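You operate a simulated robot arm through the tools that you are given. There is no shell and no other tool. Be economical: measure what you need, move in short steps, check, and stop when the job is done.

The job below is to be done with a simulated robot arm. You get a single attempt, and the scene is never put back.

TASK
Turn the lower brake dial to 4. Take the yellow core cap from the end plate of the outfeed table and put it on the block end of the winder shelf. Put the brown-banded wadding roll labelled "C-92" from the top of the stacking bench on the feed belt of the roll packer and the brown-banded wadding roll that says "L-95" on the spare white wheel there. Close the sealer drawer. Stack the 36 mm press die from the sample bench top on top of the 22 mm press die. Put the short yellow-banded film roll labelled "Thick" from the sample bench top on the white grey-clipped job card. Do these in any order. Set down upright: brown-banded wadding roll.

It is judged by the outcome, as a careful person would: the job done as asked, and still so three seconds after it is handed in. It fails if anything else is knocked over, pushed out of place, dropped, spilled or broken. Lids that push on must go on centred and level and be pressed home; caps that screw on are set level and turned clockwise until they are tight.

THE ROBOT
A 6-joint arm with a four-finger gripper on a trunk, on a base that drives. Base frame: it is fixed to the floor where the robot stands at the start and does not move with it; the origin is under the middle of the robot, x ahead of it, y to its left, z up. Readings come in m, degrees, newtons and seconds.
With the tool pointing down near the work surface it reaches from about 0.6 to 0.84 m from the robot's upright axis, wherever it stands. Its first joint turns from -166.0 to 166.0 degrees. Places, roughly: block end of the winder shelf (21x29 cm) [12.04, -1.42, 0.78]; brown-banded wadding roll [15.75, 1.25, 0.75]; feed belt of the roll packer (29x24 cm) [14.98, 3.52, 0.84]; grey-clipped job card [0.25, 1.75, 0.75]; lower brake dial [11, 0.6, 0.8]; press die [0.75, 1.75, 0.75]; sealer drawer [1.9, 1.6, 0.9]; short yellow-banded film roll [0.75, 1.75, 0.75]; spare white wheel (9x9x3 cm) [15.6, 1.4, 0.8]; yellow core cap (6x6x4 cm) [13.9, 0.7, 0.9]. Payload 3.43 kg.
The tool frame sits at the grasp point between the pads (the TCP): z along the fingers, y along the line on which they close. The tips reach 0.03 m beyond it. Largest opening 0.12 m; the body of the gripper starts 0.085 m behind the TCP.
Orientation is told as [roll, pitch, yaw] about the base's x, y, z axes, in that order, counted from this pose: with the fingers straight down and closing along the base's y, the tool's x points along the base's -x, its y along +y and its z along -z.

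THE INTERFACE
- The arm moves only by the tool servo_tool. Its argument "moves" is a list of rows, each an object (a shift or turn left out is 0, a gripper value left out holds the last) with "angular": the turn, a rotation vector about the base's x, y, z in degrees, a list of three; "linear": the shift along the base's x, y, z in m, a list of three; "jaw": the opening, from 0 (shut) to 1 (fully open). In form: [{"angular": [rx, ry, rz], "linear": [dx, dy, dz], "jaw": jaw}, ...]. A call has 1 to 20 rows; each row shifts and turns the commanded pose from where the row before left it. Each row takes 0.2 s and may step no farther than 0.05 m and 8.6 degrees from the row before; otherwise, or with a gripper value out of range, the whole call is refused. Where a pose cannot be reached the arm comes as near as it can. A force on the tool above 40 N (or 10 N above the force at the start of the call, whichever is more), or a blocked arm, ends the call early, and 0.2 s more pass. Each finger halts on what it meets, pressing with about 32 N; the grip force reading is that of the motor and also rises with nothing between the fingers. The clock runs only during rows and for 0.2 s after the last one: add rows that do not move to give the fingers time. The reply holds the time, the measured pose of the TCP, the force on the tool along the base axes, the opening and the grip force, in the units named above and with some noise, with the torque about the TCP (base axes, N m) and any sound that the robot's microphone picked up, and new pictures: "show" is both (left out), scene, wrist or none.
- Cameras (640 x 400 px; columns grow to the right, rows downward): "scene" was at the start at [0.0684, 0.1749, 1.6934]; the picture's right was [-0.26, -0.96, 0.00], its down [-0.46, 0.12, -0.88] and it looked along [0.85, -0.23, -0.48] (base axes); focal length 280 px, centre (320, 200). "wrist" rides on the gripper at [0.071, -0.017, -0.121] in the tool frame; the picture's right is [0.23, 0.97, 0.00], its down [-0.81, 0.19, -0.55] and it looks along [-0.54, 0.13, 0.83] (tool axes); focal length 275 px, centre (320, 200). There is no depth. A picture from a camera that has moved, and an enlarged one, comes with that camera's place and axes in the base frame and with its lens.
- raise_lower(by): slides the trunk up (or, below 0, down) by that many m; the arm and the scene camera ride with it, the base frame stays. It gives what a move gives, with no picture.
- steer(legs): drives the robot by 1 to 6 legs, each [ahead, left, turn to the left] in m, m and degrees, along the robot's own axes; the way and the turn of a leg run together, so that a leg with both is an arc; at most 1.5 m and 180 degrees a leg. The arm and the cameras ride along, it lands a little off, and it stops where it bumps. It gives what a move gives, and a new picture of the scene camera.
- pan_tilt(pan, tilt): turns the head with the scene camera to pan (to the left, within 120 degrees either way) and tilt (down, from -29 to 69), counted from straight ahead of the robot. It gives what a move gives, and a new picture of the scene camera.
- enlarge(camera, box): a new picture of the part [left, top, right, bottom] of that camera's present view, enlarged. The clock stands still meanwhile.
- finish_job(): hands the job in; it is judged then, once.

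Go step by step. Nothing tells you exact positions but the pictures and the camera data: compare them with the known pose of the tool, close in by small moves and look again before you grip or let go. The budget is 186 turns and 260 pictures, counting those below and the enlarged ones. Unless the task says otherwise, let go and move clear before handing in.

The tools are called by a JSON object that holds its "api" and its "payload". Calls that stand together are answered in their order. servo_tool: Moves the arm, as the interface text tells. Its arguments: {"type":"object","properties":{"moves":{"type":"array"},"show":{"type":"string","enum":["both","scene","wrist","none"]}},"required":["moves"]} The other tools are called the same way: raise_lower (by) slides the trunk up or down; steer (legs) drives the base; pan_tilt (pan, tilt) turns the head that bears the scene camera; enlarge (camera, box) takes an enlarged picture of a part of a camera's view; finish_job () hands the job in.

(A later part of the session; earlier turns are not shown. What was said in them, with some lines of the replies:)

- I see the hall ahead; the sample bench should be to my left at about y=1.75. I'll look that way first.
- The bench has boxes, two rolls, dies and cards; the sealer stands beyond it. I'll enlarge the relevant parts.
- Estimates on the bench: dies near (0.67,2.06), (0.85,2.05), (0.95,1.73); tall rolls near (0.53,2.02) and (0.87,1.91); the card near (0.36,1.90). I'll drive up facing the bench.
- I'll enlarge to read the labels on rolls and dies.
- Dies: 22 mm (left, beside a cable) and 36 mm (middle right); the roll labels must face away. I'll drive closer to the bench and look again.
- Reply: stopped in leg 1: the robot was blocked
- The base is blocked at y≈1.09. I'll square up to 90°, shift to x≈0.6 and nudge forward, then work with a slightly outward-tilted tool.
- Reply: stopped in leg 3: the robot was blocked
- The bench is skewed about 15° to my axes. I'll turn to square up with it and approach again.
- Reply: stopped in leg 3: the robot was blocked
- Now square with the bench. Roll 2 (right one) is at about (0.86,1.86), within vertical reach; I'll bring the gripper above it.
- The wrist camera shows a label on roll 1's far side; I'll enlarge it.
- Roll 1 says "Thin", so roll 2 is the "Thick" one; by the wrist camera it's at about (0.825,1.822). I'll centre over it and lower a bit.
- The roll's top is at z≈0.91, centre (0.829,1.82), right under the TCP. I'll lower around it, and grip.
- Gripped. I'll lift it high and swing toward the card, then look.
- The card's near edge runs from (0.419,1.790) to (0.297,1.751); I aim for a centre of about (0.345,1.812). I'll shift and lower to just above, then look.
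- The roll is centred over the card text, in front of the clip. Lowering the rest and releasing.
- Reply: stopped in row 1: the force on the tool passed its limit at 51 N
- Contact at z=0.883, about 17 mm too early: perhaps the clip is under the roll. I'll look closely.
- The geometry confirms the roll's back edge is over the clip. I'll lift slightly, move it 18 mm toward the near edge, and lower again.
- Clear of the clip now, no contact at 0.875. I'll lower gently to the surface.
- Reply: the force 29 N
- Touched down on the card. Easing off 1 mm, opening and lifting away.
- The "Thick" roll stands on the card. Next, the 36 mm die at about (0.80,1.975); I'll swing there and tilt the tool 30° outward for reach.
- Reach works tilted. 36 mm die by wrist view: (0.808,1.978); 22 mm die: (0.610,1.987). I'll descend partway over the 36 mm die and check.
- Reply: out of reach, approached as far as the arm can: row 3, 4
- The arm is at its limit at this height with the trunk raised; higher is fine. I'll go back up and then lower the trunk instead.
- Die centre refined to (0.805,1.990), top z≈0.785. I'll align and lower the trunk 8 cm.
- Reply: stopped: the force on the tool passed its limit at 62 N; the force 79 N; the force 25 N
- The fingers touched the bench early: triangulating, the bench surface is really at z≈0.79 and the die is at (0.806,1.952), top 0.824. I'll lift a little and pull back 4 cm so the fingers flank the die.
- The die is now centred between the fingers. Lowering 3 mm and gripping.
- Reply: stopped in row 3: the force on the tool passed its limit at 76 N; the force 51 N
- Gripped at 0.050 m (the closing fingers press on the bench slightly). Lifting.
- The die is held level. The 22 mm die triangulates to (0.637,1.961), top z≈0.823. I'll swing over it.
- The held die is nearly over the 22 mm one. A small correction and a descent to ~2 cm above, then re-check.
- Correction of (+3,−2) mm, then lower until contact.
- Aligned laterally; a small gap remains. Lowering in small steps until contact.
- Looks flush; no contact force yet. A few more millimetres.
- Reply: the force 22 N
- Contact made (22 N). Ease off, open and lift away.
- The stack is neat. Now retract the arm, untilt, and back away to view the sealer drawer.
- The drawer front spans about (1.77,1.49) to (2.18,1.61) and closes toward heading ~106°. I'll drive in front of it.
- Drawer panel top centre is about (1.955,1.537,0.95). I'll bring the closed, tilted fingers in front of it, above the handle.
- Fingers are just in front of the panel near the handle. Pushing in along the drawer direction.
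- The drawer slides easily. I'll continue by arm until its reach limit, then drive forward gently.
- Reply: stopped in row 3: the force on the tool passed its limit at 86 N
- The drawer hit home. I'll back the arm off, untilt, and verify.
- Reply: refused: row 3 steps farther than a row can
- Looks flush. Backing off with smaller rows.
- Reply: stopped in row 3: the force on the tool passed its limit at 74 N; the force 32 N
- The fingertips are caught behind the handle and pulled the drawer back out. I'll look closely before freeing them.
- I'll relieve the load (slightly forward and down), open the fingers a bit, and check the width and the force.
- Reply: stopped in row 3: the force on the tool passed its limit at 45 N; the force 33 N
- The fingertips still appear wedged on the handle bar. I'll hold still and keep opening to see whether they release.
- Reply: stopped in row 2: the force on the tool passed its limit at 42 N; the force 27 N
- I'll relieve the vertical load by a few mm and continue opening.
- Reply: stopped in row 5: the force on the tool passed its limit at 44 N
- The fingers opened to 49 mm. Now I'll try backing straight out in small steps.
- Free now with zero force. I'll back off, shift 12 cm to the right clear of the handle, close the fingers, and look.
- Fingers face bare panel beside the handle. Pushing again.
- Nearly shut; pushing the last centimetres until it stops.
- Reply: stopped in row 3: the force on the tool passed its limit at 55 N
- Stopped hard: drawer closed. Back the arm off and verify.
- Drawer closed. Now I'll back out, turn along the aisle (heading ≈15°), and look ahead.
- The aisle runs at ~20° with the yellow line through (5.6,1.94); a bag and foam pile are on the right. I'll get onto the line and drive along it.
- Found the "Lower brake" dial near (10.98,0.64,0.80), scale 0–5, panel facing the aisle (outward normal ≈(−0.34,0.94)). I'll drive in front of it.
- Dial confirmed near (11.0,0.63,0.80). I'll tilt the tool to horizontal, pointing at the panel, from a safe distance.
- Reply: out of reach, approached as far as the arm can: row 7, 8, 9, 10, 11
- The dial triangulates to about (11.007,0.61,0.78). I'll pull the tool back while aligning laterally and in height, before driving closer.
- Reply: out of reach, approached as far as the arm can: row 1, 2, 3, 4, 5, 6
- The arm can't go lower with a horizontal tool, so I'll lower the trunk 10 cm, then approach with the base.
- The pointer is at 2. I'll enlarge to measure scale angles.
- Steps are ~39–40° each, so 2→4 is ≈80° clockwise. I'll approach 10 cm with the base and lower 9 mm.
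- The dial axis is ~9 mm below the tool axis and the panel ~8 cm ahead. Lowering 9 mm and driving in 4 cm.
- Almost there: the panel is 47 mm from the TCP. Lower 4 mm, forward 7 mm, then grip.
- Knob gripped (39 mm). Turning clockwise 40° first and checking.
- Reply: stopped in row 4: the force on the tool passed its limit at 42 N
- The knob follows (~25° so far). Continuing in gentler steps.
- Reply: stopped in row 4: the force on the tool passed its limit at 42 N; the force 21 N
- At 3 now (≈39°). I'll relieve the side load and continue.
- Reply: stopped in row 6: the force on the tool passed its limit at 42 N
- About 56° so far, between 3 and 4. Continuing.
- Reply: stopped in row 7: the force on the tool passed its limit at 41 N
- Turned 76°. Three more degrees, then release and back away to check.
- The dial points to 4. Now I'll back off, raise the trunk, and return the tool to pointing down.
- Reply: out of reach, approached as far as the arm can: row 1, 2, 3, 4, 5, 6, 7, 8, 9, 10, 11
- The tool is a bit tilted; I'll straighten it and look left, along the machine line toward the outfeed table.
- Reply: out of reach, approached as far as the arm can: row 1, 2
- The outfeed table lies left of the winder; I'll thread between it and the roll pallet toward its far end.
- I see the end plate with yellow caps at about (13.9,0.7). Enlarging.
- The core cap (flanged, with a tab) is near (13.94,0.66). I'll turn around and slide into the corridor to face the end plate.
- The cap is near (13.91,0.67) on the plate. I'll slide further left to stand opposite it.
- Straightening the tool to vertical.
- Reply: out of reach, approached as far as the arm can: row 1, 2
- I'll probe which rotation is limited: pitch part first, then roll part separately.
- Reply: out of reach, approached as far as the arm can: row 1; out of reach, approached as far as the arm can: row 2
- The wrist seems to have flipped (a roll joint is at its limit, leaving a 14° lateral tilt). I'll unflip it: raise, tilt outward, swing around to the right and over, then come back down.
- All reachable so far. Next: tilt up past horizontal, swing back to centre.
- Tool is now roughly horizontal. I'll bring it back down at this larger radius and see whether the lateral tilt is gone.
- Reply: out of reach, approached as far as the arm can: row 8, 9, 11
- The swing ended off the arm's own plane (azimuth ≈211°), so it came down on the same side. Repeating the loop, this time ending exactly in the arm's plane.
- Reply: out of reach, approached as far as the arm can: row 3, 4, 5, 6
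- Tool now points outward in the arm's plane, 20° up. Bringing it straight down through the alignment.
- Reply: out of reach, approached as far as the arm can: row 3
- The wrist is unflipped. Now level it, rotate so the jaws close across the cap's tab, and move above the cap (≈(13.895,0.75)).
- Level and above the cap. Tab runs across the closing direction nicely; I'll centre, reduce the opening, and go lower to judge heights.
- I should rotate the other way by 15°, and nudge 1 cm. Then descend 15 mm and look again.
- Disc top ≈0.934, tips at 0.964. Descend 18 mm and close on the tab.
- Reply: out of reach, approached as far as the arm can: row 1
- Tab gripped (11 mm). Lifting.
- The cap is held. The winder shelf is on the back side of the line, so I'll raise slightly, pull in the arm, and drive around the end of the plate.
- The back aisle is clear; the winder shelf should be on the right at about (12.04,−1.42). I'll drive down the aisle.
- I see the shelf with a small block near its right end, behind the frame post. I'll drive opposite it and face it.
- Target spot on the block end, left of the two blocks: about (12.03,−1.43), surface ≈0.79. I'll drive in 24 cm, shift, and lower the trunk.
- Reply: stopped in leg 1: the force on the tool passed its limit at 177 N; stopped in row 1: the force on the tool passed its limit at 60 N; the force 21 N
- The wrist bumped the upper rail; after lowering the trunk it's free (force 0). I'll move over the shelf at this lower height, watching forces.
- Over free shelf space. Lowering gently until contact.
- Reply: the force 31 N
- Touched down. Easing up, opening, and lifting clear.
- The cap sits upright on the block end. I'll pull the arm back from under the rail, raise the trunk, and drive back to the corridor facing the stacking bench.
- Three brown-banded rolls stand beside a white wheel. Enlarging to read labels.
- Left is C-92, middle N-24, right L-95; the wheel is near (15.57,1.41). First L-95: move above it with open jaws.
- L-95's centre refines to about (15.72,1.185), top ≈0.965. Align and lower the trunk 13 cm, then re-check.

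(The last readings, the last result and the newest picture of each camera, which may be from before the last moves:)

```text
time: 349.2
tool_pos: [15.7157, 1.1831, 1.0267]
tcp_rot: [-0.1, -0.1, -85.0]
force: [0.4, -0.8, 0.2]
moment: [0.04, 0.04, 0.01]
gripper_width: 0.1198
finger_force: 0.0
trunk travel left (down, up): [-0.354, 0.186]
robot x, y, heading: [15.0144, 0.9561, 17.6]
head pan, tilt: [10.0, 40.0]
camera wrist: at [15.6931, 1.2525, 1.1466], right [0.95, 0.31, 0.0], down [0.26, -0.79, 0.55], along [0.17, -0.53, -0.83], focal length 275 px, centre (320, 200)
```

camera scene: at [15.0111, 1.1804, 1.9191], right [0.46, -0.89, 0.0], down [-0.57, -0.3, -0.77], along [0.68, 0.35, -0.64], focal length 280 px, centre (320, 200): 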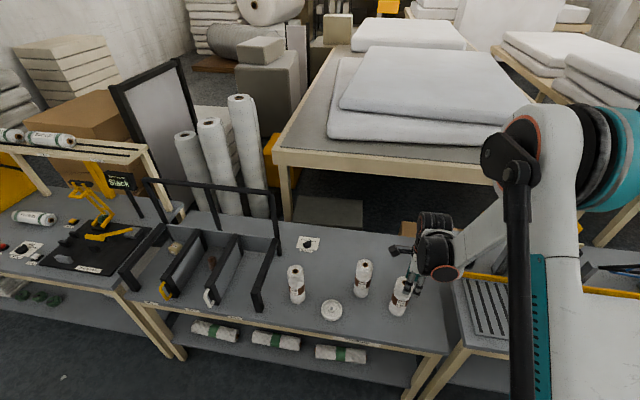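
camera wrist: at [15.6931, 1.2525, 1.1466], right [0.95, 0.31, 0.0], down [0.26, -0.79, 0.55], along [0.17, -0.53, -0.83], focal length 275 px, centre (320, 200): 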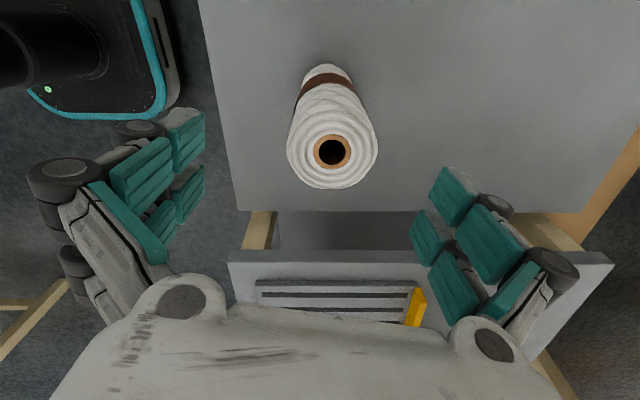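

Small correction, then lower around the roll and grip.

{"api": "servo_tool", "payload": {"moves": [{"linear": [0.011, -0.01, 0]}, {}], "show": "none"}}

{"api": "raise_lower", "payload": {"by": -0.125}}

{"api": "servo_tool", "payload": {"moves": [{"jaw": 0.3}, {"jaw": 0.3}, {"jaw": 0.3}, {"jaw": 0.3}], "show": "wrist"}}

```text
time: 349.8
tool_pos: [15.7266, 1.1718, 1.0265]
tcp_rot: [0.0, -0.1, -84.9]
force: [0.2, -0.4, 0.0]
moment: [0.02, 0.01, 0.02]
gripper_width: 0.1199
finger_force: 0.0
trunk travel left (down, up): [-0.354, 0.186]
robot x, y, heading: [15.0153, 0.959, 17.7]
head pan, tilt: [10.0, 40.0]
```

```text
time: 351.4
tool_pos: [15.7278, 1.1735, 0.9017]
tcp_rot: [0.0, 0.0, -85.0]
force: [-0.6, -0.3, 0.7]
moment: [-0.01, 0.03, -0.03]
gripper_width: 0.12
finger_force: 0.1
trunk travel left (down, up): [-0.229, 0.311]
robot x, y, heading: [15.01, 0.9594, 17.8]
head pan, tilt: [10.0, 40.0]
```

```text
time: 352.4
tool_pos: [15.7267, 1.1735, 0.9015]
tcp_rot: [0.1, 0.1, -85.0]
force: [2.8, 0.6, 12.1]
moment: [0.03, -0.24, -0.01]
gripper_width: 0.0662
finger_force: 32.4
trunk travel left (down, up): [-0.229, 0.311]
robot x, y, heading: [15.0165, 0.957, 17.8]
head pan, tilt: [10.0, 40.0]
camera wrist: at [15.7041, 1.2428, 1.0215], right [0.95, 0.31, 0.0], down [0.26, -0.79, 0.55], along [0.17, -0.52, -0.83], focal length 275 px, centre (320, 200)
```

wrist: 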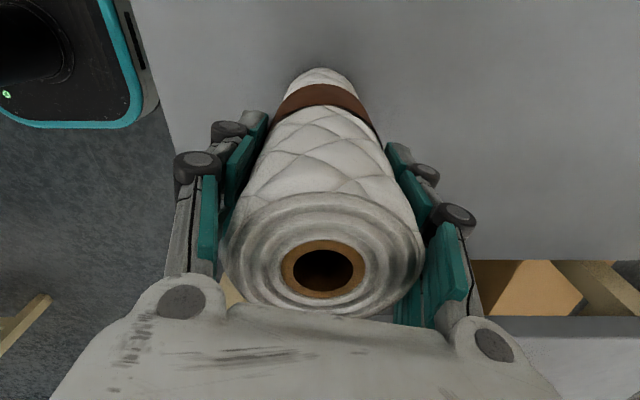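

L-95 gripped. Raise the trunk 20 cm, swing in toward the robot and rotate the tool so the camera looks outward at the wheel.

{"api": "raise_lower", "payload": {"by": 0.2}}

{"api": "servo_tool", "payload": {"moves": [{"linear": [-0.0185, 0.009, 0], "angular": [0, 0, 8]}, {"linear": [-0.0185, 0.009, 0], "angular": [0, 0, 8]}, {"linear": [-0.0185, 0.009, 0], "angular": [0, 0, 8]}, {"linear": [-0.0185, 0.009, 0], "angular": [0, 0, 8]}, {"linear": [-0.0185, 0.009, 0], "angular": [0, 0, 8]}, {"linear": [-0.0185, 0.009, 0], "angular": [0, 0, 8]}, {"linear": [-0.0185, 0.009, 0], "angular": [0, 0, 8]}, {"linear": [-0.0185, 0.009, 0], "angular": [0, 0, 8]}, {"linear": [-0.0185, 0.009, 0], "angular": [0, 0, 8]}, {"linear": [-0.0185, 0.009, 0], "angular": [0, 0, 8]}, {"linear": [-0.0185, 0.009, 0], "angular": [0, 0, 8]}, {"linear": [-0.0185, 0.009, 0], "angular": [0, 0, 8]}, {"linear": [-0.0185, 0.009, 0], "angular": [0, 0, 8]}, {"linear": [-0.0185, 0.009, 0], "angular": [0, 0, 8]}, {"linear": [-0.0185, 0.009, 0], "angular": [0, 0, 8]}, {}], "show": "both"}}

```text
time: 354.5
tool_pos: [15.7281, 1.1739, 1.1009]
tcp_rot: [0.0, 0.0, -85.0]
force: [0.0, -0.7, -0.3]
moment: [0.0, 0.0, 0.01]
gripper_width: 0.066
finger_force: 31.9
trunk travel left (down, up): [-0.429, 0.111]
robot x, y, heading: [15.0127, 0.9591, 17.6]
head pan, tilt: [10.0, 40.0]
```

```text
time: 357.9
tool_pos: [15.4508, 1.3103, 1.1016]
tcp_rot: [0.0, 0.1, 35.1]
force: [0.4, 0.0, 0.7]
moment: [-0.05, 0.0, -0.03]
gripper_width: 0.0662
finger_force: 32.0
trunk travel left (down, up): [-0.429, 0.111]
robot x, y, heading: [15.0143, 0.9592, 17.6]
head pan, tilt: [10.0, 40.0]
camera scene: at [15.0114, 1.1803, 1.8542], right [0.46, -0.89, 0.0], down [-0.57, -0.3, -0.77], along [0.68, 0.36, -0.64], focal length 280 px, centre (320, 200)
camera wrist: at [15.4019, 1.2538, 1.2216], right [-0.75, 0.66, 0.0], down [0.55, 0.62, 0.55], along [0.37, 0.41, -0.83], focal length 275 px, centre (320, 200)
```

scene: 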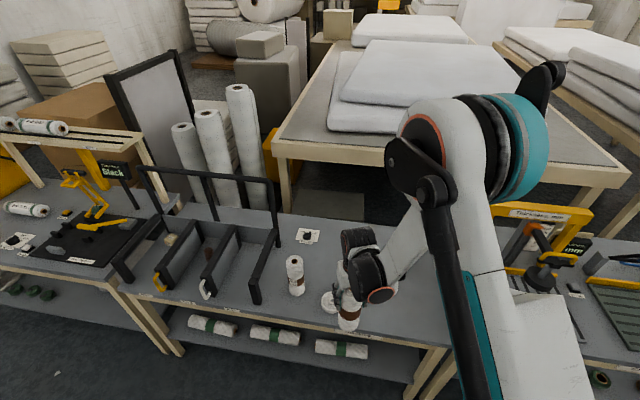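
wrist: 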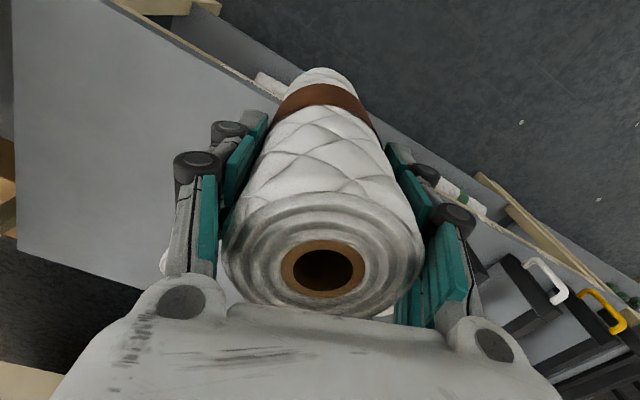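

The hand hides the wheel from this side. I'll raise a bit, carry the roll past the wheel, and look back down at it with the wrist camera.

{"api": "raise_lower", "payload": {"by": 0.05}}

{"api": "servo_tool", "payload": {"moves": [{"linear": [0.0433, 0.0167, 0], "angular": [0, 0, -5.8]}, {"linear": [0.0433, 0.0167, 0], "angular": [0, 0, -5.8]}, {"linear": [0.0433, 0.0167, 0], "angular": [0, 0, -5.8]}, {"linear": [0.0433, 0.0167, 0], "angular": [0, 0, -5.8]}, {"linear": [0.0433, 0.0167, 0], "angular": [0, 0, -5.8]}, {"linear": [0.0433, 0.0167, 0], "angular": [0, 0, -5.8]}, {}], "show": "wrist"}}

```text
time: 358.9
tool_pos: [15.4518, 1.3088, 1.1517]
tcp_rot: [-0.1, 0.0, 34.9]
force: [0.0, -0.4, -1.5]
moment: [0.02, -0.01, 0.0]
gripper_width: 0.0659
finger_force: 32.4
trunk travel left (down, up): [-0.479, 0.061]
robot x, y, heading: [15.0148, 0.9567, 17.7]
head pan, tilt: [10.0, 40.0]
```

```text
time: 360.4
tool_pos: [15.7114, 1.4116, 1.1513]
tcp_rot: [0.0, 0.0, 0.1]
force: [0.5, 0.5, -0.7]
moment: [0.03, -0.01, 0.01]
gripper_width: 0.0661
finger_force: 32.3
trunk travel left (down, up): [-0.479, 0.061]
robot x, y, heading: [15.019, 0.9608, 17.9]
head pan, tilt: [10.0, 40.0]
camera wrist: at [15.6403, 1.393, 1.2719], right [-0.23, 0.97, 0.0], down [0.81, 0.19, 0.55], along [0.54, 0.13, -0.83], focal length 275 px, centre (320, 200)
```

wrist: 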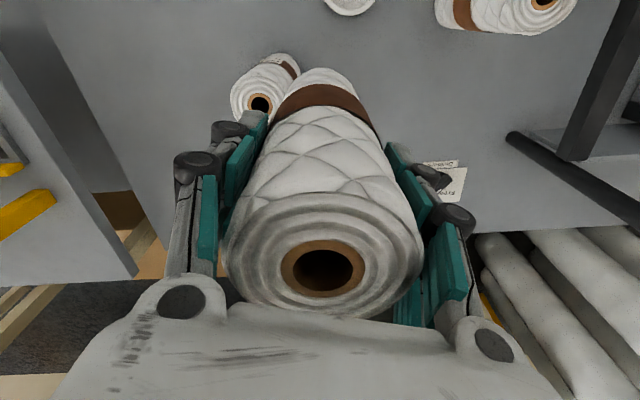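

The wheel peeks in at the top (≈(15.60,1.42)). Shift 5 cm toward it for a full view.

{"api": "servo_tool", "payload": {"moves": [{"linear": [-0.045, 0.005, 0]}, {}], "show": "wrist"}}

```text
time: 361.1
tool_pos: [15.6669, 1.4134, 1.1487]
tcp_rot: [0.1, 0.1, 0.0]
force: [0.7, -0.5, -0.7]
moment: [0.01, 0.06, 0.0]
gripper_width: 0.066
finger_force: 31.6
trunk travel left (down, up): [-0.479, 0.061]
robot x, y, heading: [15.0176, 0.9558, 17.8]
head pan, tilt: [10.0, 40.0]
camera wrist: at [15.5958, 1.3965, 1.2684], right [-0.23, 0.97, 0.0], down [0.81, 0.19, 0.55], along [0.54, 0.13, -0.83], focal length 275 px, centre (320, 200)
```

wrist: 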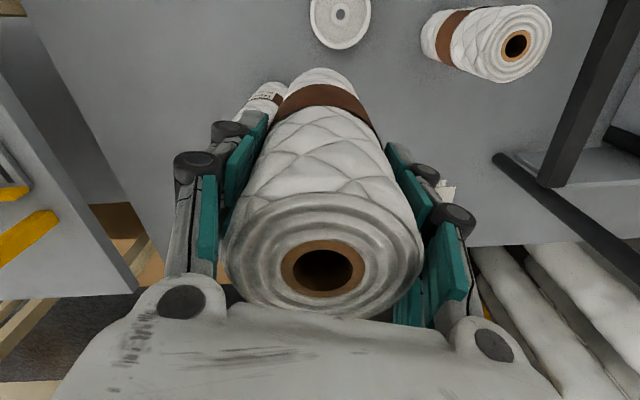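

Wheel centre at (15.588,1.423). Align over it and lower the trunk to just above.

{"api": "servo_tool", "payload": {"moves": [{"linear": [-0.04, 0.005, 0]}, {"linear": [-0.039, 0.005, 0]}, {}], "show": "none"}}

{"api": "raise_lower", "payload": {"by": -0.195}}

{"api": "enlarge", "payload": {"camera": "scene", "box": [270, 230, 430, 340]}}

{"api": "servo_tool", "payload": {"moves": [{}], "show": "wrist"}}

```text
time: 361.9
tool_pos: [15.5878, 1.4228, 1.1488]
tcp_rot: [0.0, 0.0, 0.1]
force: [0.4, -0.8, 0.0]
moment: [-0.01, 0.04, 0.04]
gripper_width: 0.0661
finger_force: 31.7
trunk travel left (down, up): [-0.479, 0.061]
robot x, y, heading: [15.0129, 0.9544, 17.6]
head pan, tilt: [10.0, 40.0]
```

```text
time: 364.0
tool_pos: [15.5863, 1.4231, 0.955]
tcp_rot: [0.0, 0.1, 0.2]
force: [-0.2, -0.6, -1.5]
moment: [-0.01, 0.03, -0.02]
gripper_width: 0.066
finger_force: 31.6
trunk travel left (down, up): [-0.284, 0.256]
robot x, y, heading: [15.0147, 0.9555, 17.6]
head pan, tilt: [10.0, 40.0]
```

```text
3.64 times, centred on (350, 285) of scene
camera zoom: at [15.011, 1.1804, 1.7093], right [0.46, -0.89, 0.0], down [-0.57, -0.3, -0.77], along [0.68, 0.36, -0.64], focal length 1017 px, centre (211, -109)
```

zoom: 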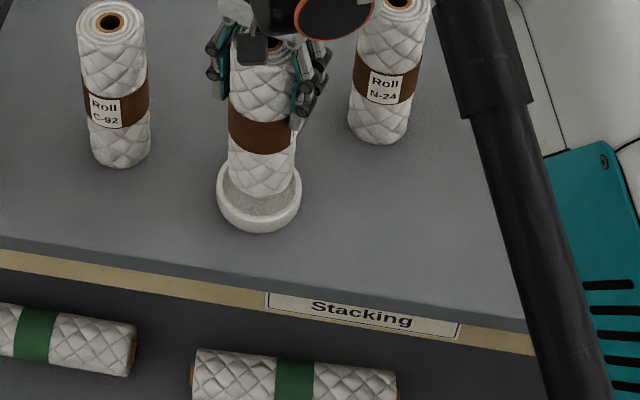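

```text
time: 364.4
tool_pos: [15.5859, 1.4228, 0.9538]
tcp_rot: [0.0, 0.0, 0.2]
force: [0.1, 0.5, -0.4]
moment: [-0.02, -0.01, 0.02]
gripper_width: 0.066
finger_force: 31.9
trunk travel left (down, up): [-0.284, 0.256]
robot x, y, heading: [15.0166, 0.9562, 17.7]
head pan, tilt: [10.0, 40.0]
camera wrist: at [15.5148, 1.406, 1.0743], right [-0.23, 0.97, 0.0], down [0.81, 0.19, 0.55], along [0.54, 0.13, -0.83], focal length 275 px, centre (320, 200)
```

wrist: 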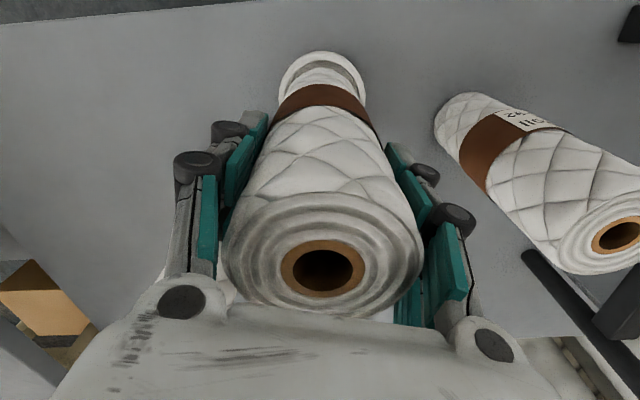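

Well aligned (≈3–4 mm correction). Lowering until contact.

{"api": "servo_tool", "payload": {"moves": [{"linear": [0.003, 0.003, 0]}, {"linear": [0, 0, -0.01]}, {"linear": [0, 0, -0.006]}, {"linear": [0, 0, -0.005]}, {"linear": [0, 0, -0.004]}, {}], "show": "none"}}

```text
time: 365.8
tool_pos: [15.5885, 1.4257, 0.9286]
tcp_rot: [-0.2, 0.0, 0.2]
force: [-0.6, -0.3, -1.1]
moment: [0.01, 0.01, 0.01]
gripper_width: 0.0662
finger_force: 32.4
trunk travel left (down, up): [-0.284, 0.256]
robot x, y, heading: [15.0165, 0.9566, 17.6]
head pan, tilt: [10.0, 40.0]
```

{"api": "servo_tool", "payload": {"moves": [{"linear": [0, 0, -0.003]}, {"linear": [0, 0, -0.003]}, {"linear": [0, 0, -0.002]}, {"linear": [0, 0, -0.002]}, {}], "show": "none"}}

{"api": "enlarge", "payload": {"camera": "scene", "box": [290, 230, 390, 310]}}

```text
time: 366.8
tool_pos: [15.5882, 1.4265, 0.9219]
tcp_rot: [0.1, 0.0, 0.3]
force: [-1.5, -1.6, 22.6]
moment: [-0.18, 0.29, 0.0]
gripper_width: 0.0663
finger_force: 32.4
trunk travel left (down, up): [-0.284, 0.256]
robot x, y, heading: [15.0163, 0.9601, 17.7]
head pan, tilt: [10.0, 40.0]
stopped in row 4: the force on the tool passed its limit at 47 N (the readings are from after the stop); the commanded pose is now the measured one
```

```text
5.00 times, centred on (340, 270) of scene
camera zoom: at [15.0089, 1.1788, 1.7094], right [0.46, -0.89, 0.0], down [-0.57, -0.3, -0.77], along [0.68, 0.36, -0.64], focal length 1399 px, centre (220, -150)
```

zoom: 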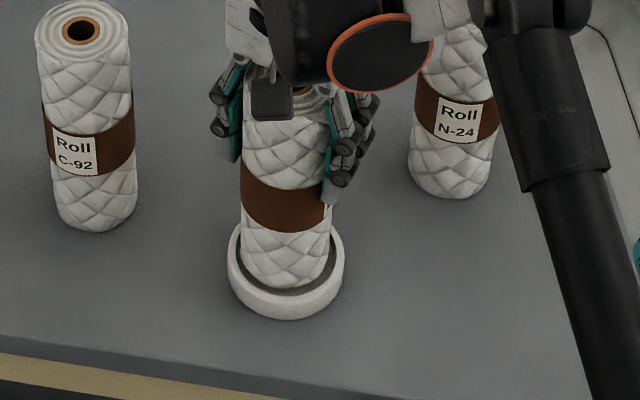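

Seated inside the wheel's rim. Releasing and lifting.

{"api": "servo_tool", "payload": {"moves": [{"linear": [0, 0, 0.0015]}, {"jaw": 0.65}, {"jaw": 0.75}, {"jaw": 0.75}, {"linear": [0, 0, 0.04]}, {"linear": [0, 0, 0.045]}, {}], "show": "none"}}

{"api": "raise_lower", "payload": {"by": 0.13}}

{"api": "enlarge", "payload": {"camera": "scene", "box": [260, 230, 420, 340]}}

```text
time: 368.4
tool_pos: [15.5896, 1.4267, 1.009]
tcp_rot: [0.1, 0.0, 0.2]
force: [-0.1, 0.7, -0.1]
moment: [0.0, 0.01, 0.01]
gripper_width: 0.09
finger_force: 0.1
trunk travel left (down, up): [-0.284, 0.256]
robot x, y, heading: [15.016, 0.9553, 17.5]
head pan, tilt: [10.0, 40.0]
```

```text
time: 369.9
tool_pos: [15.5909, 1.4261, 1.1382]
tcp_rot: [0.1, 0.0, 0.2]
force: [-0.2, -0.3, -0.4]
moment: [-0.01, 0.02, 0.0]
gripper_width: 0.09
finger_force: 0.1
trunk travel left (down, up): [-0.414, 0.126]
robot x, y, heading: [15.0149, 0.9576, 17.5]
head pan, tilt: [10.0, 40.0]
```

```text
3.64 times, centred on (340, 285) of scene
camera zoom: at [15.0112, 1.1806, 1.839], right [0.46, -0.89, 0.0], down [-0.57, -0.3, -0.77], along [0.68, 0.36, -0.64], focal length 1017 px, centre (247, -109)
```

zoom: 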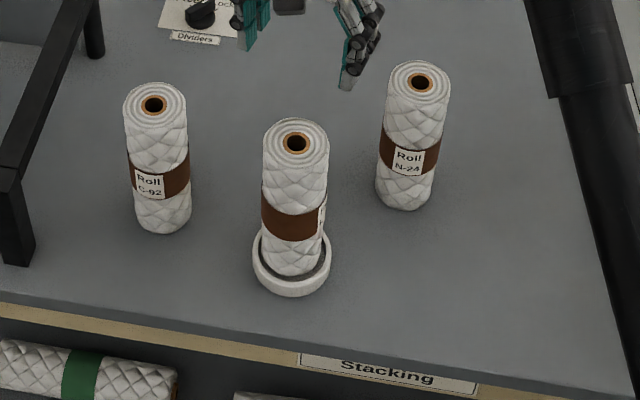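

L-95 stands on the wheel. Next C-92 at about (15.577,1.598): I'll shift the base left 20 cm for reach and look.

{"api": "steer", "payload": {"legs": [[0, 0.2, 0]]}}

{"api": "servo_tool", "payload": {"moves": [{"linear": [0.04, -0.015, 0], "jaw": 0.95}, {}], "show": "wrist"}}

```text
time: 371.5
tool_pos: [15.5312, 1.6111, 1.1389]
tcp_rot: [-0.1, 0.0, 0.1]
force: [-0.3, 0.8, -0.6]
moment: [-0.06, 0.0, 0.02]
gripper_width: 0.0902
finger_force: 0.0
trunk travel left (down, up): [-0.414, 0.126]
robot x, y, heading: [14.9548, 1.1424, 17.5]
head pan, tilt: [10.0, 40.0]
camera scene: at [14.952, 1.3679, 1.8389], right [0.46, -0.89, 0.0], down [-0.57, -0.3, -0.77], along [0.68, 0.35, -0.64], focal length 280 px, centre (320, 200)
```

scene: 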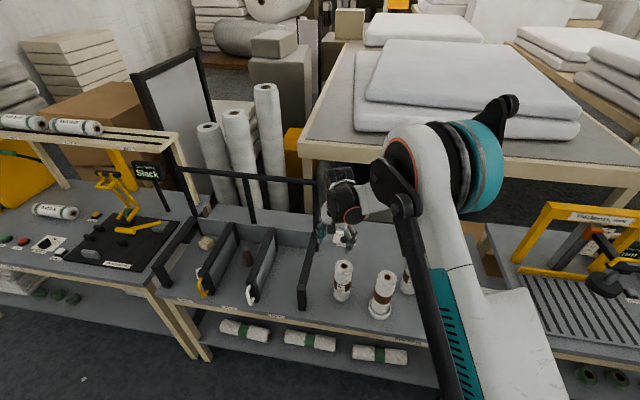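

```text
time: 372.1
tool_pos: [15.5703, 1.596, 1.1403]
tcp_rot: [0.0, 0.0, 0.2]
force: [0.2, 0.4, 0.7]
moment: [0.02, -0.02, -0.02]
gripper_width: 0.1142
finger_force: 0.0
trunk travel left (down, up): [-0.414, 0.126]
robot x, y, heading: [14.9583, 1.143, 17.6]
head pan, tilt: [10.0, 40.0]
camera wrist: at [15.4994, 1.5784, 1.2596], right [-0.23, 0.97, 0.0], down [0.81, 0.19, 0.55], along [0.54, 0.13, -0.83], focal length 275 px, centre (320, 200)
```

wrist: 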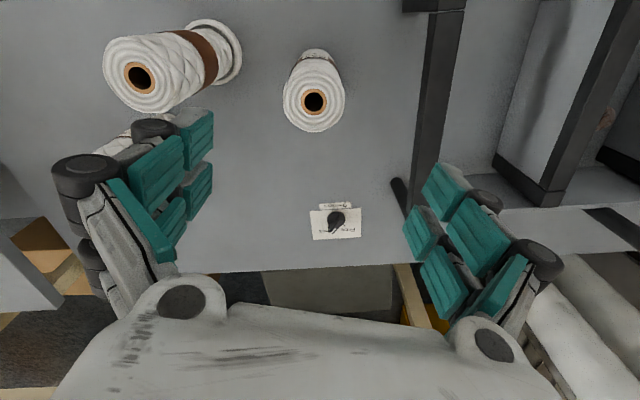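

C-92 at (15.577,1.591). Align and lower halfway, check.

{"api": "servo_tool", "payload": {"moves": [{"linear": [0.007, -0.005, 0], "jaw": 0.85}, {}], "show": "none"}}

{"api": "raise_lower", "payload": {"by": -0.12}}

{"api": "servo_tool", "payload": {"moves": [{}], "show": "wrist"}}

```text
time: 372.7
tool_pos: [15.5789, 1.5906, 1.14]
tcp_rot: [-0.1, 0.1, 0.1]
force: [-0.3, 0.2, -0.1]
moment: [0.03, 0.01, -0.01]
gripper_width: 0.1019
finger_force: 0.1
trunk travel left (down, up): [-0.414, 0.126]
robot x, y, heading: [14.9562, 1.1451, 17.4]
head pan, tilt: [10.0, 40.0]
```

```text
time: 374.2
tool_pos: [15.5776, 1.5898, 1.0206]
tcp_rot: [0.0, 0.0, 0.1]
force: [-0.1, -0.8, 0.2]
moment: [-0.04, 0.02, 0.0]
gripper_width: 0.1021
finger_force: 0.1
trunk travel left (down, up): [-0.294, 0.246]
robot x, y, heading: [14.9567, 1.1414, 17.8]
head pan, tilt: [10.0, 40.0]
```

```text
time: 374.6
tool_pos: [15.5787, 1.5908, 1.0208]
tcp_rot: [0.1, 0.0, 0.0]
force: [0.6, -0.3, 0.7]
moment: [-0.01, -0.02, -0.01]
gripper_width: 0.1019
finger_force: 0.1
trunk travel left (down, up): [-0.294, 0.246]
robot x, y, heading: [14.9542, 1.1436, 17.4]
head pan, tilt: [10.0, 40.0]
camera wrist: at [15.5066, 1.5732, 1.14], right [-0.23, 0.97, 0.0], down [0.81, 0.19, 0.55], along [0.54, 0.13, -0.83], focal length 275 px, centre (320, 200)
```

wrist: 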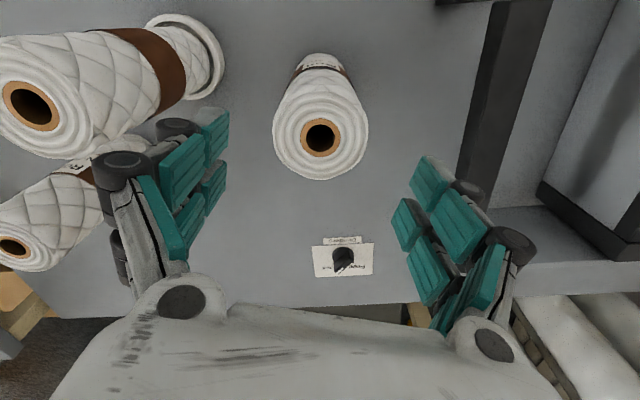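

Dead centre. Lower 12 cm and grip.

{"api": "raise_lower", "payload": {"by": -0.12}}

{"api": "servo_tool", "payload": {"moves": [{"jaw": 0.3}, {"jaw": 0.3}, {"jaw": 0.3}, {"jaw": 0.3}], "show": "none"}}

{"api": "raise_lower", "payload": {"by": 0.25}}

{"api": "enlarge", "payload": {"camera": "scene", "box": [270, 160, 430, 330]}}

```text
time: 376.1
tool_pos: [15.5777, 1.5907, 0.9007]
tcp_rot: [0.0, 0.1, 0.1]
force: [0.7, 0.4, 0.3]
moment: [-0.03, -0.03, -0.04]
gripper_width: 0.102
finger_force: 0.0
trunk travel left (down, up): [-0.174, 0.366]
robot x, y, heading: [14.9592, 1.144, 17.5]
head pan, tilt: [10.0, 40.0]
```

```text
time: 377.1
tool_pos: [15.5779, 1.5912, 0.9006]
tcp_rot: [0.0, 0.0, 0.2]
force: [1.5, -1.4, 7.3]
moment: [0.01, -0.06, 0.01]
gripper_width: 0.0664
finger_force: 31.8
trunk travel left (down, up): [-0.174, 0.366]
robot x, y, heading: [14.9581, 1.1421, 17.6]
head pan, tilt: [10.0, 40.0]
```

```text
time: 379.7
tool_pos: [15.577, 1.5909, 1.1502]
tcp_rot: [0.0, 0.1, 0.1]
force: [0.1, 0.7, -1.0]
moment: [0.02, 0.01, -0.02]
gripper_width: 0.066
finger_force: 32.2
trunk travel left (down, up): [-0.424, 0.116]
robot x, y, heading: [14.9562, 1.1437, 17.7]
head pan, tilt: [10.0, 40.0]
```

```text
2.35 times, centred on (350, 245) of scene
camera zoom: at [14.9528, 1.3661, 1.849], right [0.46, -0.89, 0.0], down [-0.57, -0.3, -0.77], along [0.68, 0.35, -0.64], focal length 658 px, centre (249, 94)
```

zoom: 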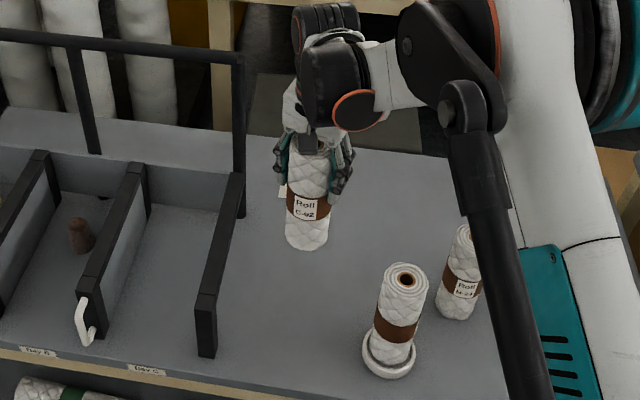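

C-92 is held. Retract slightly, then slide left along the tables toward the roll packer.

{"api": "servo_tool", "payload": {"moves": [{"linear": [-0.035, -0.025, 0]}, {"linear": [-0.035, -0.025, 0]}, {"linear": [-0.035, -0.025, 0]}, {}], "show": "none"}}

{"api": "steer", "payload": {"legs": [[0.0, 1.2, 0], [0.0, 0.85, 0]]}}

```text
time: 380.7
tool_pos: [15.4739, 1.5169, 1.1535]
tcp_rot: [0.1, 0.1, 0.0]
force: [0.4, -0.4, -0.3]
moment: [-0.01, -0.01, -0.02]
gripper_width: 0.0661
finger_force: 31.9
trunk travel left (down, up): [-0.424, 0.116]
robot x, y, heading: [14.9556, 1.1457, 17.7]
head pan, tilt: [10.0, 40.0]
```

```text
time: 391.1
tool_pos: [14.8052, 3.5213, 1.1552]
tcp_rot: [0.0, -0.1, 1.0]
force: [-0.5, 0.5, -0.5]
moment: [-0.02, -0.03, 0.01]
gripper_width: 0.0659
finger_force: 31.6
trunk travel left (down, up): [-0.424, 0.116]
robot x, y, heading: [14.2978, 3.136, 18.6]
head pan, tilt: [10.0, 40.0]
camera scene: at [14.2887, 3.3605, 1.8491], right [0.48, -0.88, 0.0], down [-0.56, -0.31, -0.77], along [0.67, 0.37, -0.64], focal length 280 px, centre (320, 200)
```

scene: 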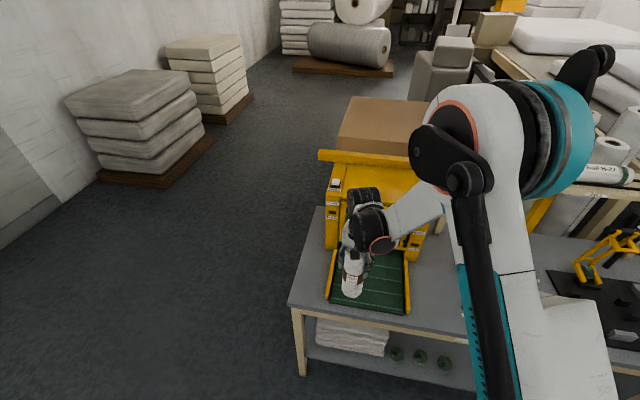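

The green feed belt is at about (14.98,3.51). I'll move the roll above its nearer half and look with the wrist camera.

{"api": "servo_tool", "payload": {"moves": [{"linear": [0.042, -0.009, 0]}, {"linear": [0.042, -0.009, 0]}, {"linear": [0.041, -0.008, 0]}, {}], "show": "both"}}

{"api": "enlarge", "payload": {"camera": "scene", "box": [290, 140, 460, 330]}}

```text
time: 392.1
tool_pos: [14.9308, 3.4946, 1.156]
tcp_rot: [0.0, -0.1, 1.2]
force: [0.1, -0.4, 0.5]
moment: [0.0, -0.01, -0.03]
gripper_width: 0.0663
finger_force: 31.9
trunk travel left (down, up): [-0.424, 0.116]
robot x, y, heading: [14.2975, 3.1361, 18.6]
head pan, tilt: [10.0, 40.0]
camera scene: at [14.2876, 3.3599, 1.8492], right [0.48, -0.88, 0.0], down [-0.56, -0.31, -0.77], along [0.67, 0.37, -0.64], focal length 280 px, centre (320, 200)
camera wrist: at [14.8601, 3.4769, 1.2749], right [-0.25, 0.97, 0.0], down [0.81, 0.21, 0.55], along [0.54, 0.14, -0.83], focal length 275 px, centre (320, 200)
```

scene: 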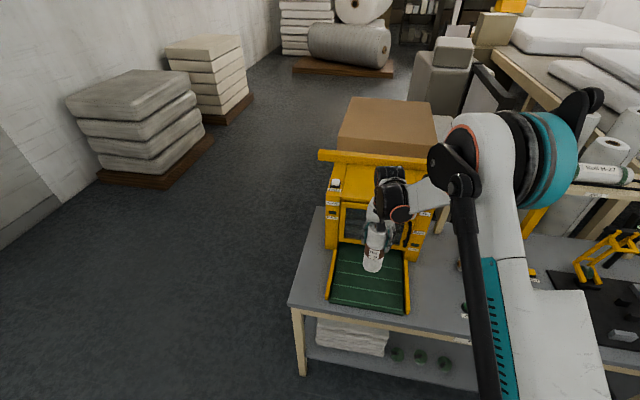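
wrist: 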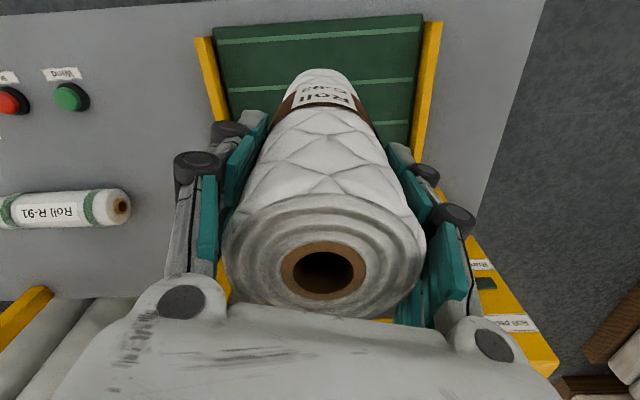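

```text
2.11 times, centred on (375, 235) of scene
camera zoom: at [14.2876, 3.3599, 1.8492], right [0.48, -0.88, 0.0], down [-0.56, -0.31, -0.77], along [0.67, 0.37, -0.64], focal length 589 px, centre (204, 126)
```

zoom: 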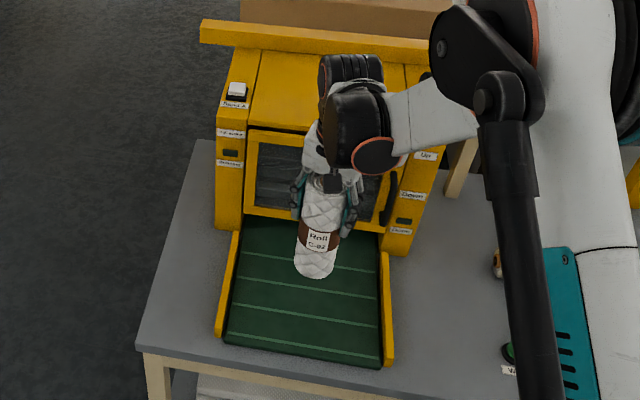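

Positioned over the belt between its side rails. Lowering the trunk 18 cm, then small steps to contact.

{"api": "raise_lower", "payload": {"by": -0.18}}

{"api": "servo_tool", "payload": {"moves": [{"linear": [0, 0, -0.008]}, {"linear": [0, 0, -0.006]}, {"linear": [0, 0, -0.004]}, {"linear": [0, 0, -0.004]}, {}], "show": "none"}}

{"api": "enlarge", "payload": {"camera": "scene", "box": [310, 200, 430, 330]}}

```text
time: 394.1
tool_pos: [14.9312, 3.4957, 0.974]
tcp_rot: [0.1, 0.0, 1.1]
force: [0.6, -0.3, -0.2]
moment: [0.01, -0.04, -0.02]
gripper_width: 0.0662
finger_force: 32.1
trunk travel left (down, up): [-0.244, 0.296]
robot x, y, heading: [14.2968, 3.1358, 18.5]
head pan, tilt: [10.0, 40.0]
```

```text
time: 394.6
tool_pos: [14.9313, 3.4939, 0.9692]
tcp_rot: [0.2, -0.2, 1.2]
force: [-1.2, -1.1, 32.8]
moment: [-0.29, 0.8, 0.0]
gripper_width: 0.0667
finger_force: 31.7
trunk travel left (down, up): [-0.244, 0.296]
robot x, y, heading: [14.2949, 3.1366, 18.4]
head pan, tilt: [10.0, 40.0]
stopped in row 2: the force on the tool passed its limit at 64 N (the readings are from after the stop); the commanded pose is now the measured one
```

```text
3.08 times, centred on (370, 265) of scene
camera zoom: at [14.2856, 3.3579, 1.6697], right [0.48, -0.88, 0.0], down [-0.56, -0.31, -0.77], along [0.67, 0.37, -0.64], focal length 861 px, centre (166, 0)
```

zoom: 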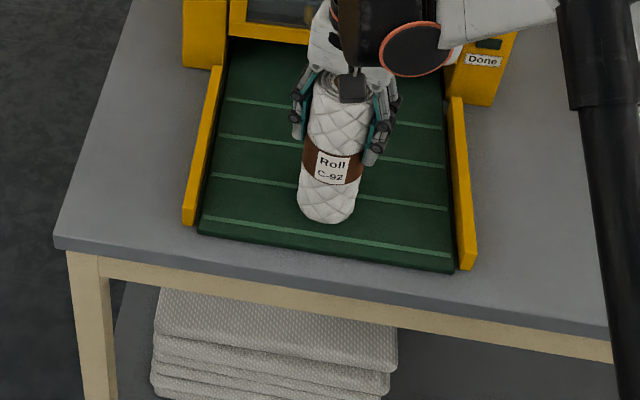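

In contact with the belt, upright. Ease off and release, then lift.

{"api": "servo_tool", "payload": {"moves": [{"linear": [0, 0, 0.0015]}, {}, {"jaw": 0.65}, {"jaw": 0.8}, {"jaw": 0.8}, {"linear": [0, 0, 0.03]}, {"linear": [0, 0, 0.045]}, {}], "show": "none"}}

{"api": "raise_lower", "payload": {"by": 0.15}}

{"api": "enlarge", "payload": {"camera": "scene", "box": [290, 170, 450, 330]}}

```text
time: 396.4
tool_pos: [14.9299, 3.4934, 1.0422]
tcp_rot: [0.1, 0.0, 1.2]
force: [-0.6, -0.4, 0.4]
moment: [0.01, -0.01, 0.02]
gripper_width: 0.0959
finger_force: 0.1
trunk travel left (down, up): [-0.244, 0.296]
robot x, y, heading: [14.2948, 3.1381, 18.4]
head pan, tilt: [10.0, 40.0]
```

```text
time: 398.2
tool_pos: [14.93, 3.493, 1.1915]
tcp_rot: [0.1, 0.0, 1.3]
force: [0.3, 0.2, -0.9]
moment: [0.0, 0.01, 0.02]
gripper_width: 0.0959
finger_force: 0.0
trunk travel left (down, up): [-0.394, 0.146]
robot x, y, heading: [14.2982, 3.1415, 19.0]
head pan, tilt: [10.0, 40.0]
```

```text
2.50 times, centred on (370, 250) of scene
camera zoom: at [14.289, 3.3599, 1.819], right [0.48, -0.88, 0.0], down [-0.56, -0.31, -0.77], along [0.67, 0.37, -0.64], focal length 699 px, centre (195, 75)
```

zoom: 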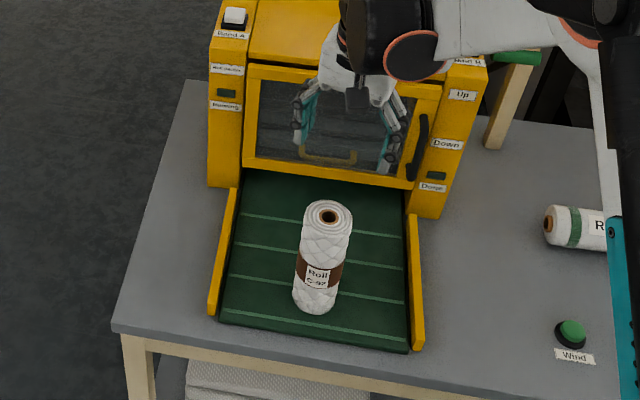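

C-92 stands upright on the belt. I'll pull the arm clear and do a last check of the stacking bench.

{"api": "servo_tool", "payload": {"moves": [{"linear": [-0.03, -0.015, 0]}, {"linear": [-0.03, -0.015, 0]}, {"linear": [-0.03, -0.015, 0]}, {}], "show": "none"}}

{"api": "steer", "payload": {"legs": [[-0.2, 0, 0]]}}

{"api": "pan_tilt", "payload": {"pan": -45, "tilt": 20}}

```text
time: 399.2
tool_pos: [14.8415, 3.4475, 1.1895]
tcp_rot: [0.1, 0.0, 1.2]
force: [0.0, -0.6, 0.3]
moment: [-0.02, -0.01, 0.0]
gripper_width: 0.0961
finger_force: 0.1
trunk travel left (down, up): [-0.394, 0.146]
robot x, y, heading: [14.2977, 3.1375, 18.7]
head pan, tilt: [10.0, 40.0]
```

```text
time: 400.8
tool_pos: [14.648, 3.3831, 1.1919]
tcp_rot: [0.1, -0.1, 1.3]
force: [-0.7, -0.3, 0.4]
moment: [0.03, -0.07, -0.01]
gripper_width: 0.0959
finger_force: 0.0
trunk travel left (down, up): [-0.394, 0.146]
robot x, y, heading: [14.1049, 3.073, 18.7]
head pan, tilt: [10.0, 40.0]
camera scene: at [14.0945, 3.2943, 1.8193], right [0.48, -0.88, 0.0], down [-0.56, -0.31, -0.77], along [0.67, 0.37, -0.64], focal length 280 px, centre (320, 200)
```

scene: 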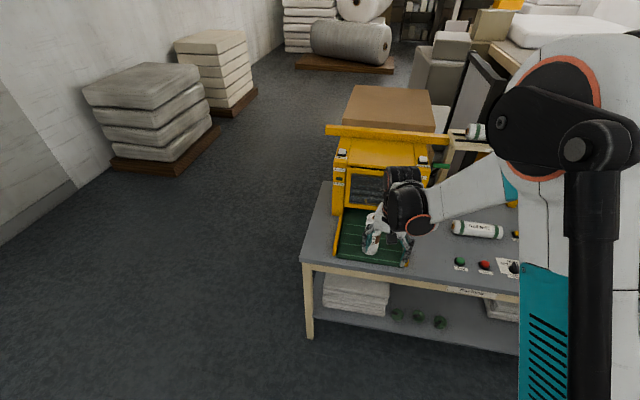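

```text
time: 402.0
tool_pos: [14.6486, 3.3832, 1.1909]
tcp_rot: [0.0, 0.1, 1.3]
force: [0.2, 0.7, 0.2]
moment: [0.0, 0.03, -0.02]
gripper_width: 0.096
finger_force: 0.1
trunk travel left (down, up): [-0.394, 0.146]
robot x, y, heading: [14.1061, 3.0736, 18.6]
head pan, tilt: [-45.0, 20.0]
camera scene: at [14.1054, 3.2129, 1.8506], right [-0.44, -0.9, 0.0], down [-0.31, 0.15, -0.94], along [0.84, -0.42, -0.34], focal length 280 px, centre (320, 200)
```

scene: 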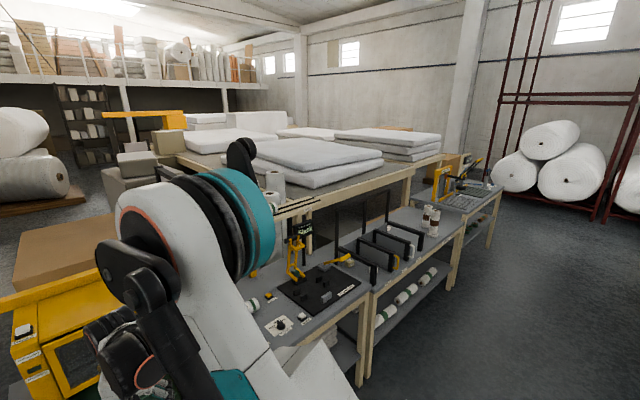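

Both remaining rolls stand upright on the bench, C-92 is on the belt, and the arm is clear; everything asked is done, so I'm handing in.

{"api": "finish_job", "payload": {}}

```text
The job is handed in.
```

I finished and handed in all six parts of the job. I don't have the verdict yet.

- **Brake dial:** the lower brake dial is turned to 4.
- **Core cap:** the yellow core cap is on the block end of the winder shelf, next to the two blocks.
- **Wadding rolls:** C-92 stands upright on the roll packer's feed belt, and L-95 stands upright on the spare white wheel.
- **Sealer drawer:** it's closed. My fingers caught the handle on the first push and pulled it partly open again, so I pushed it shut a second time beside the handle.
- **Press dies:** the 36 mm die is on top of the 22 mm die.
- **Film roll:** I put the right-hand yellow-banded roll on the job card, in front of the clip. I never read its own label; I took it as "Thick" because the other one says "Thin".

At the winder shelf, the wrist hit the upper rail once, at about 177 N. I saw nothing shifted or damaged there afterwards.
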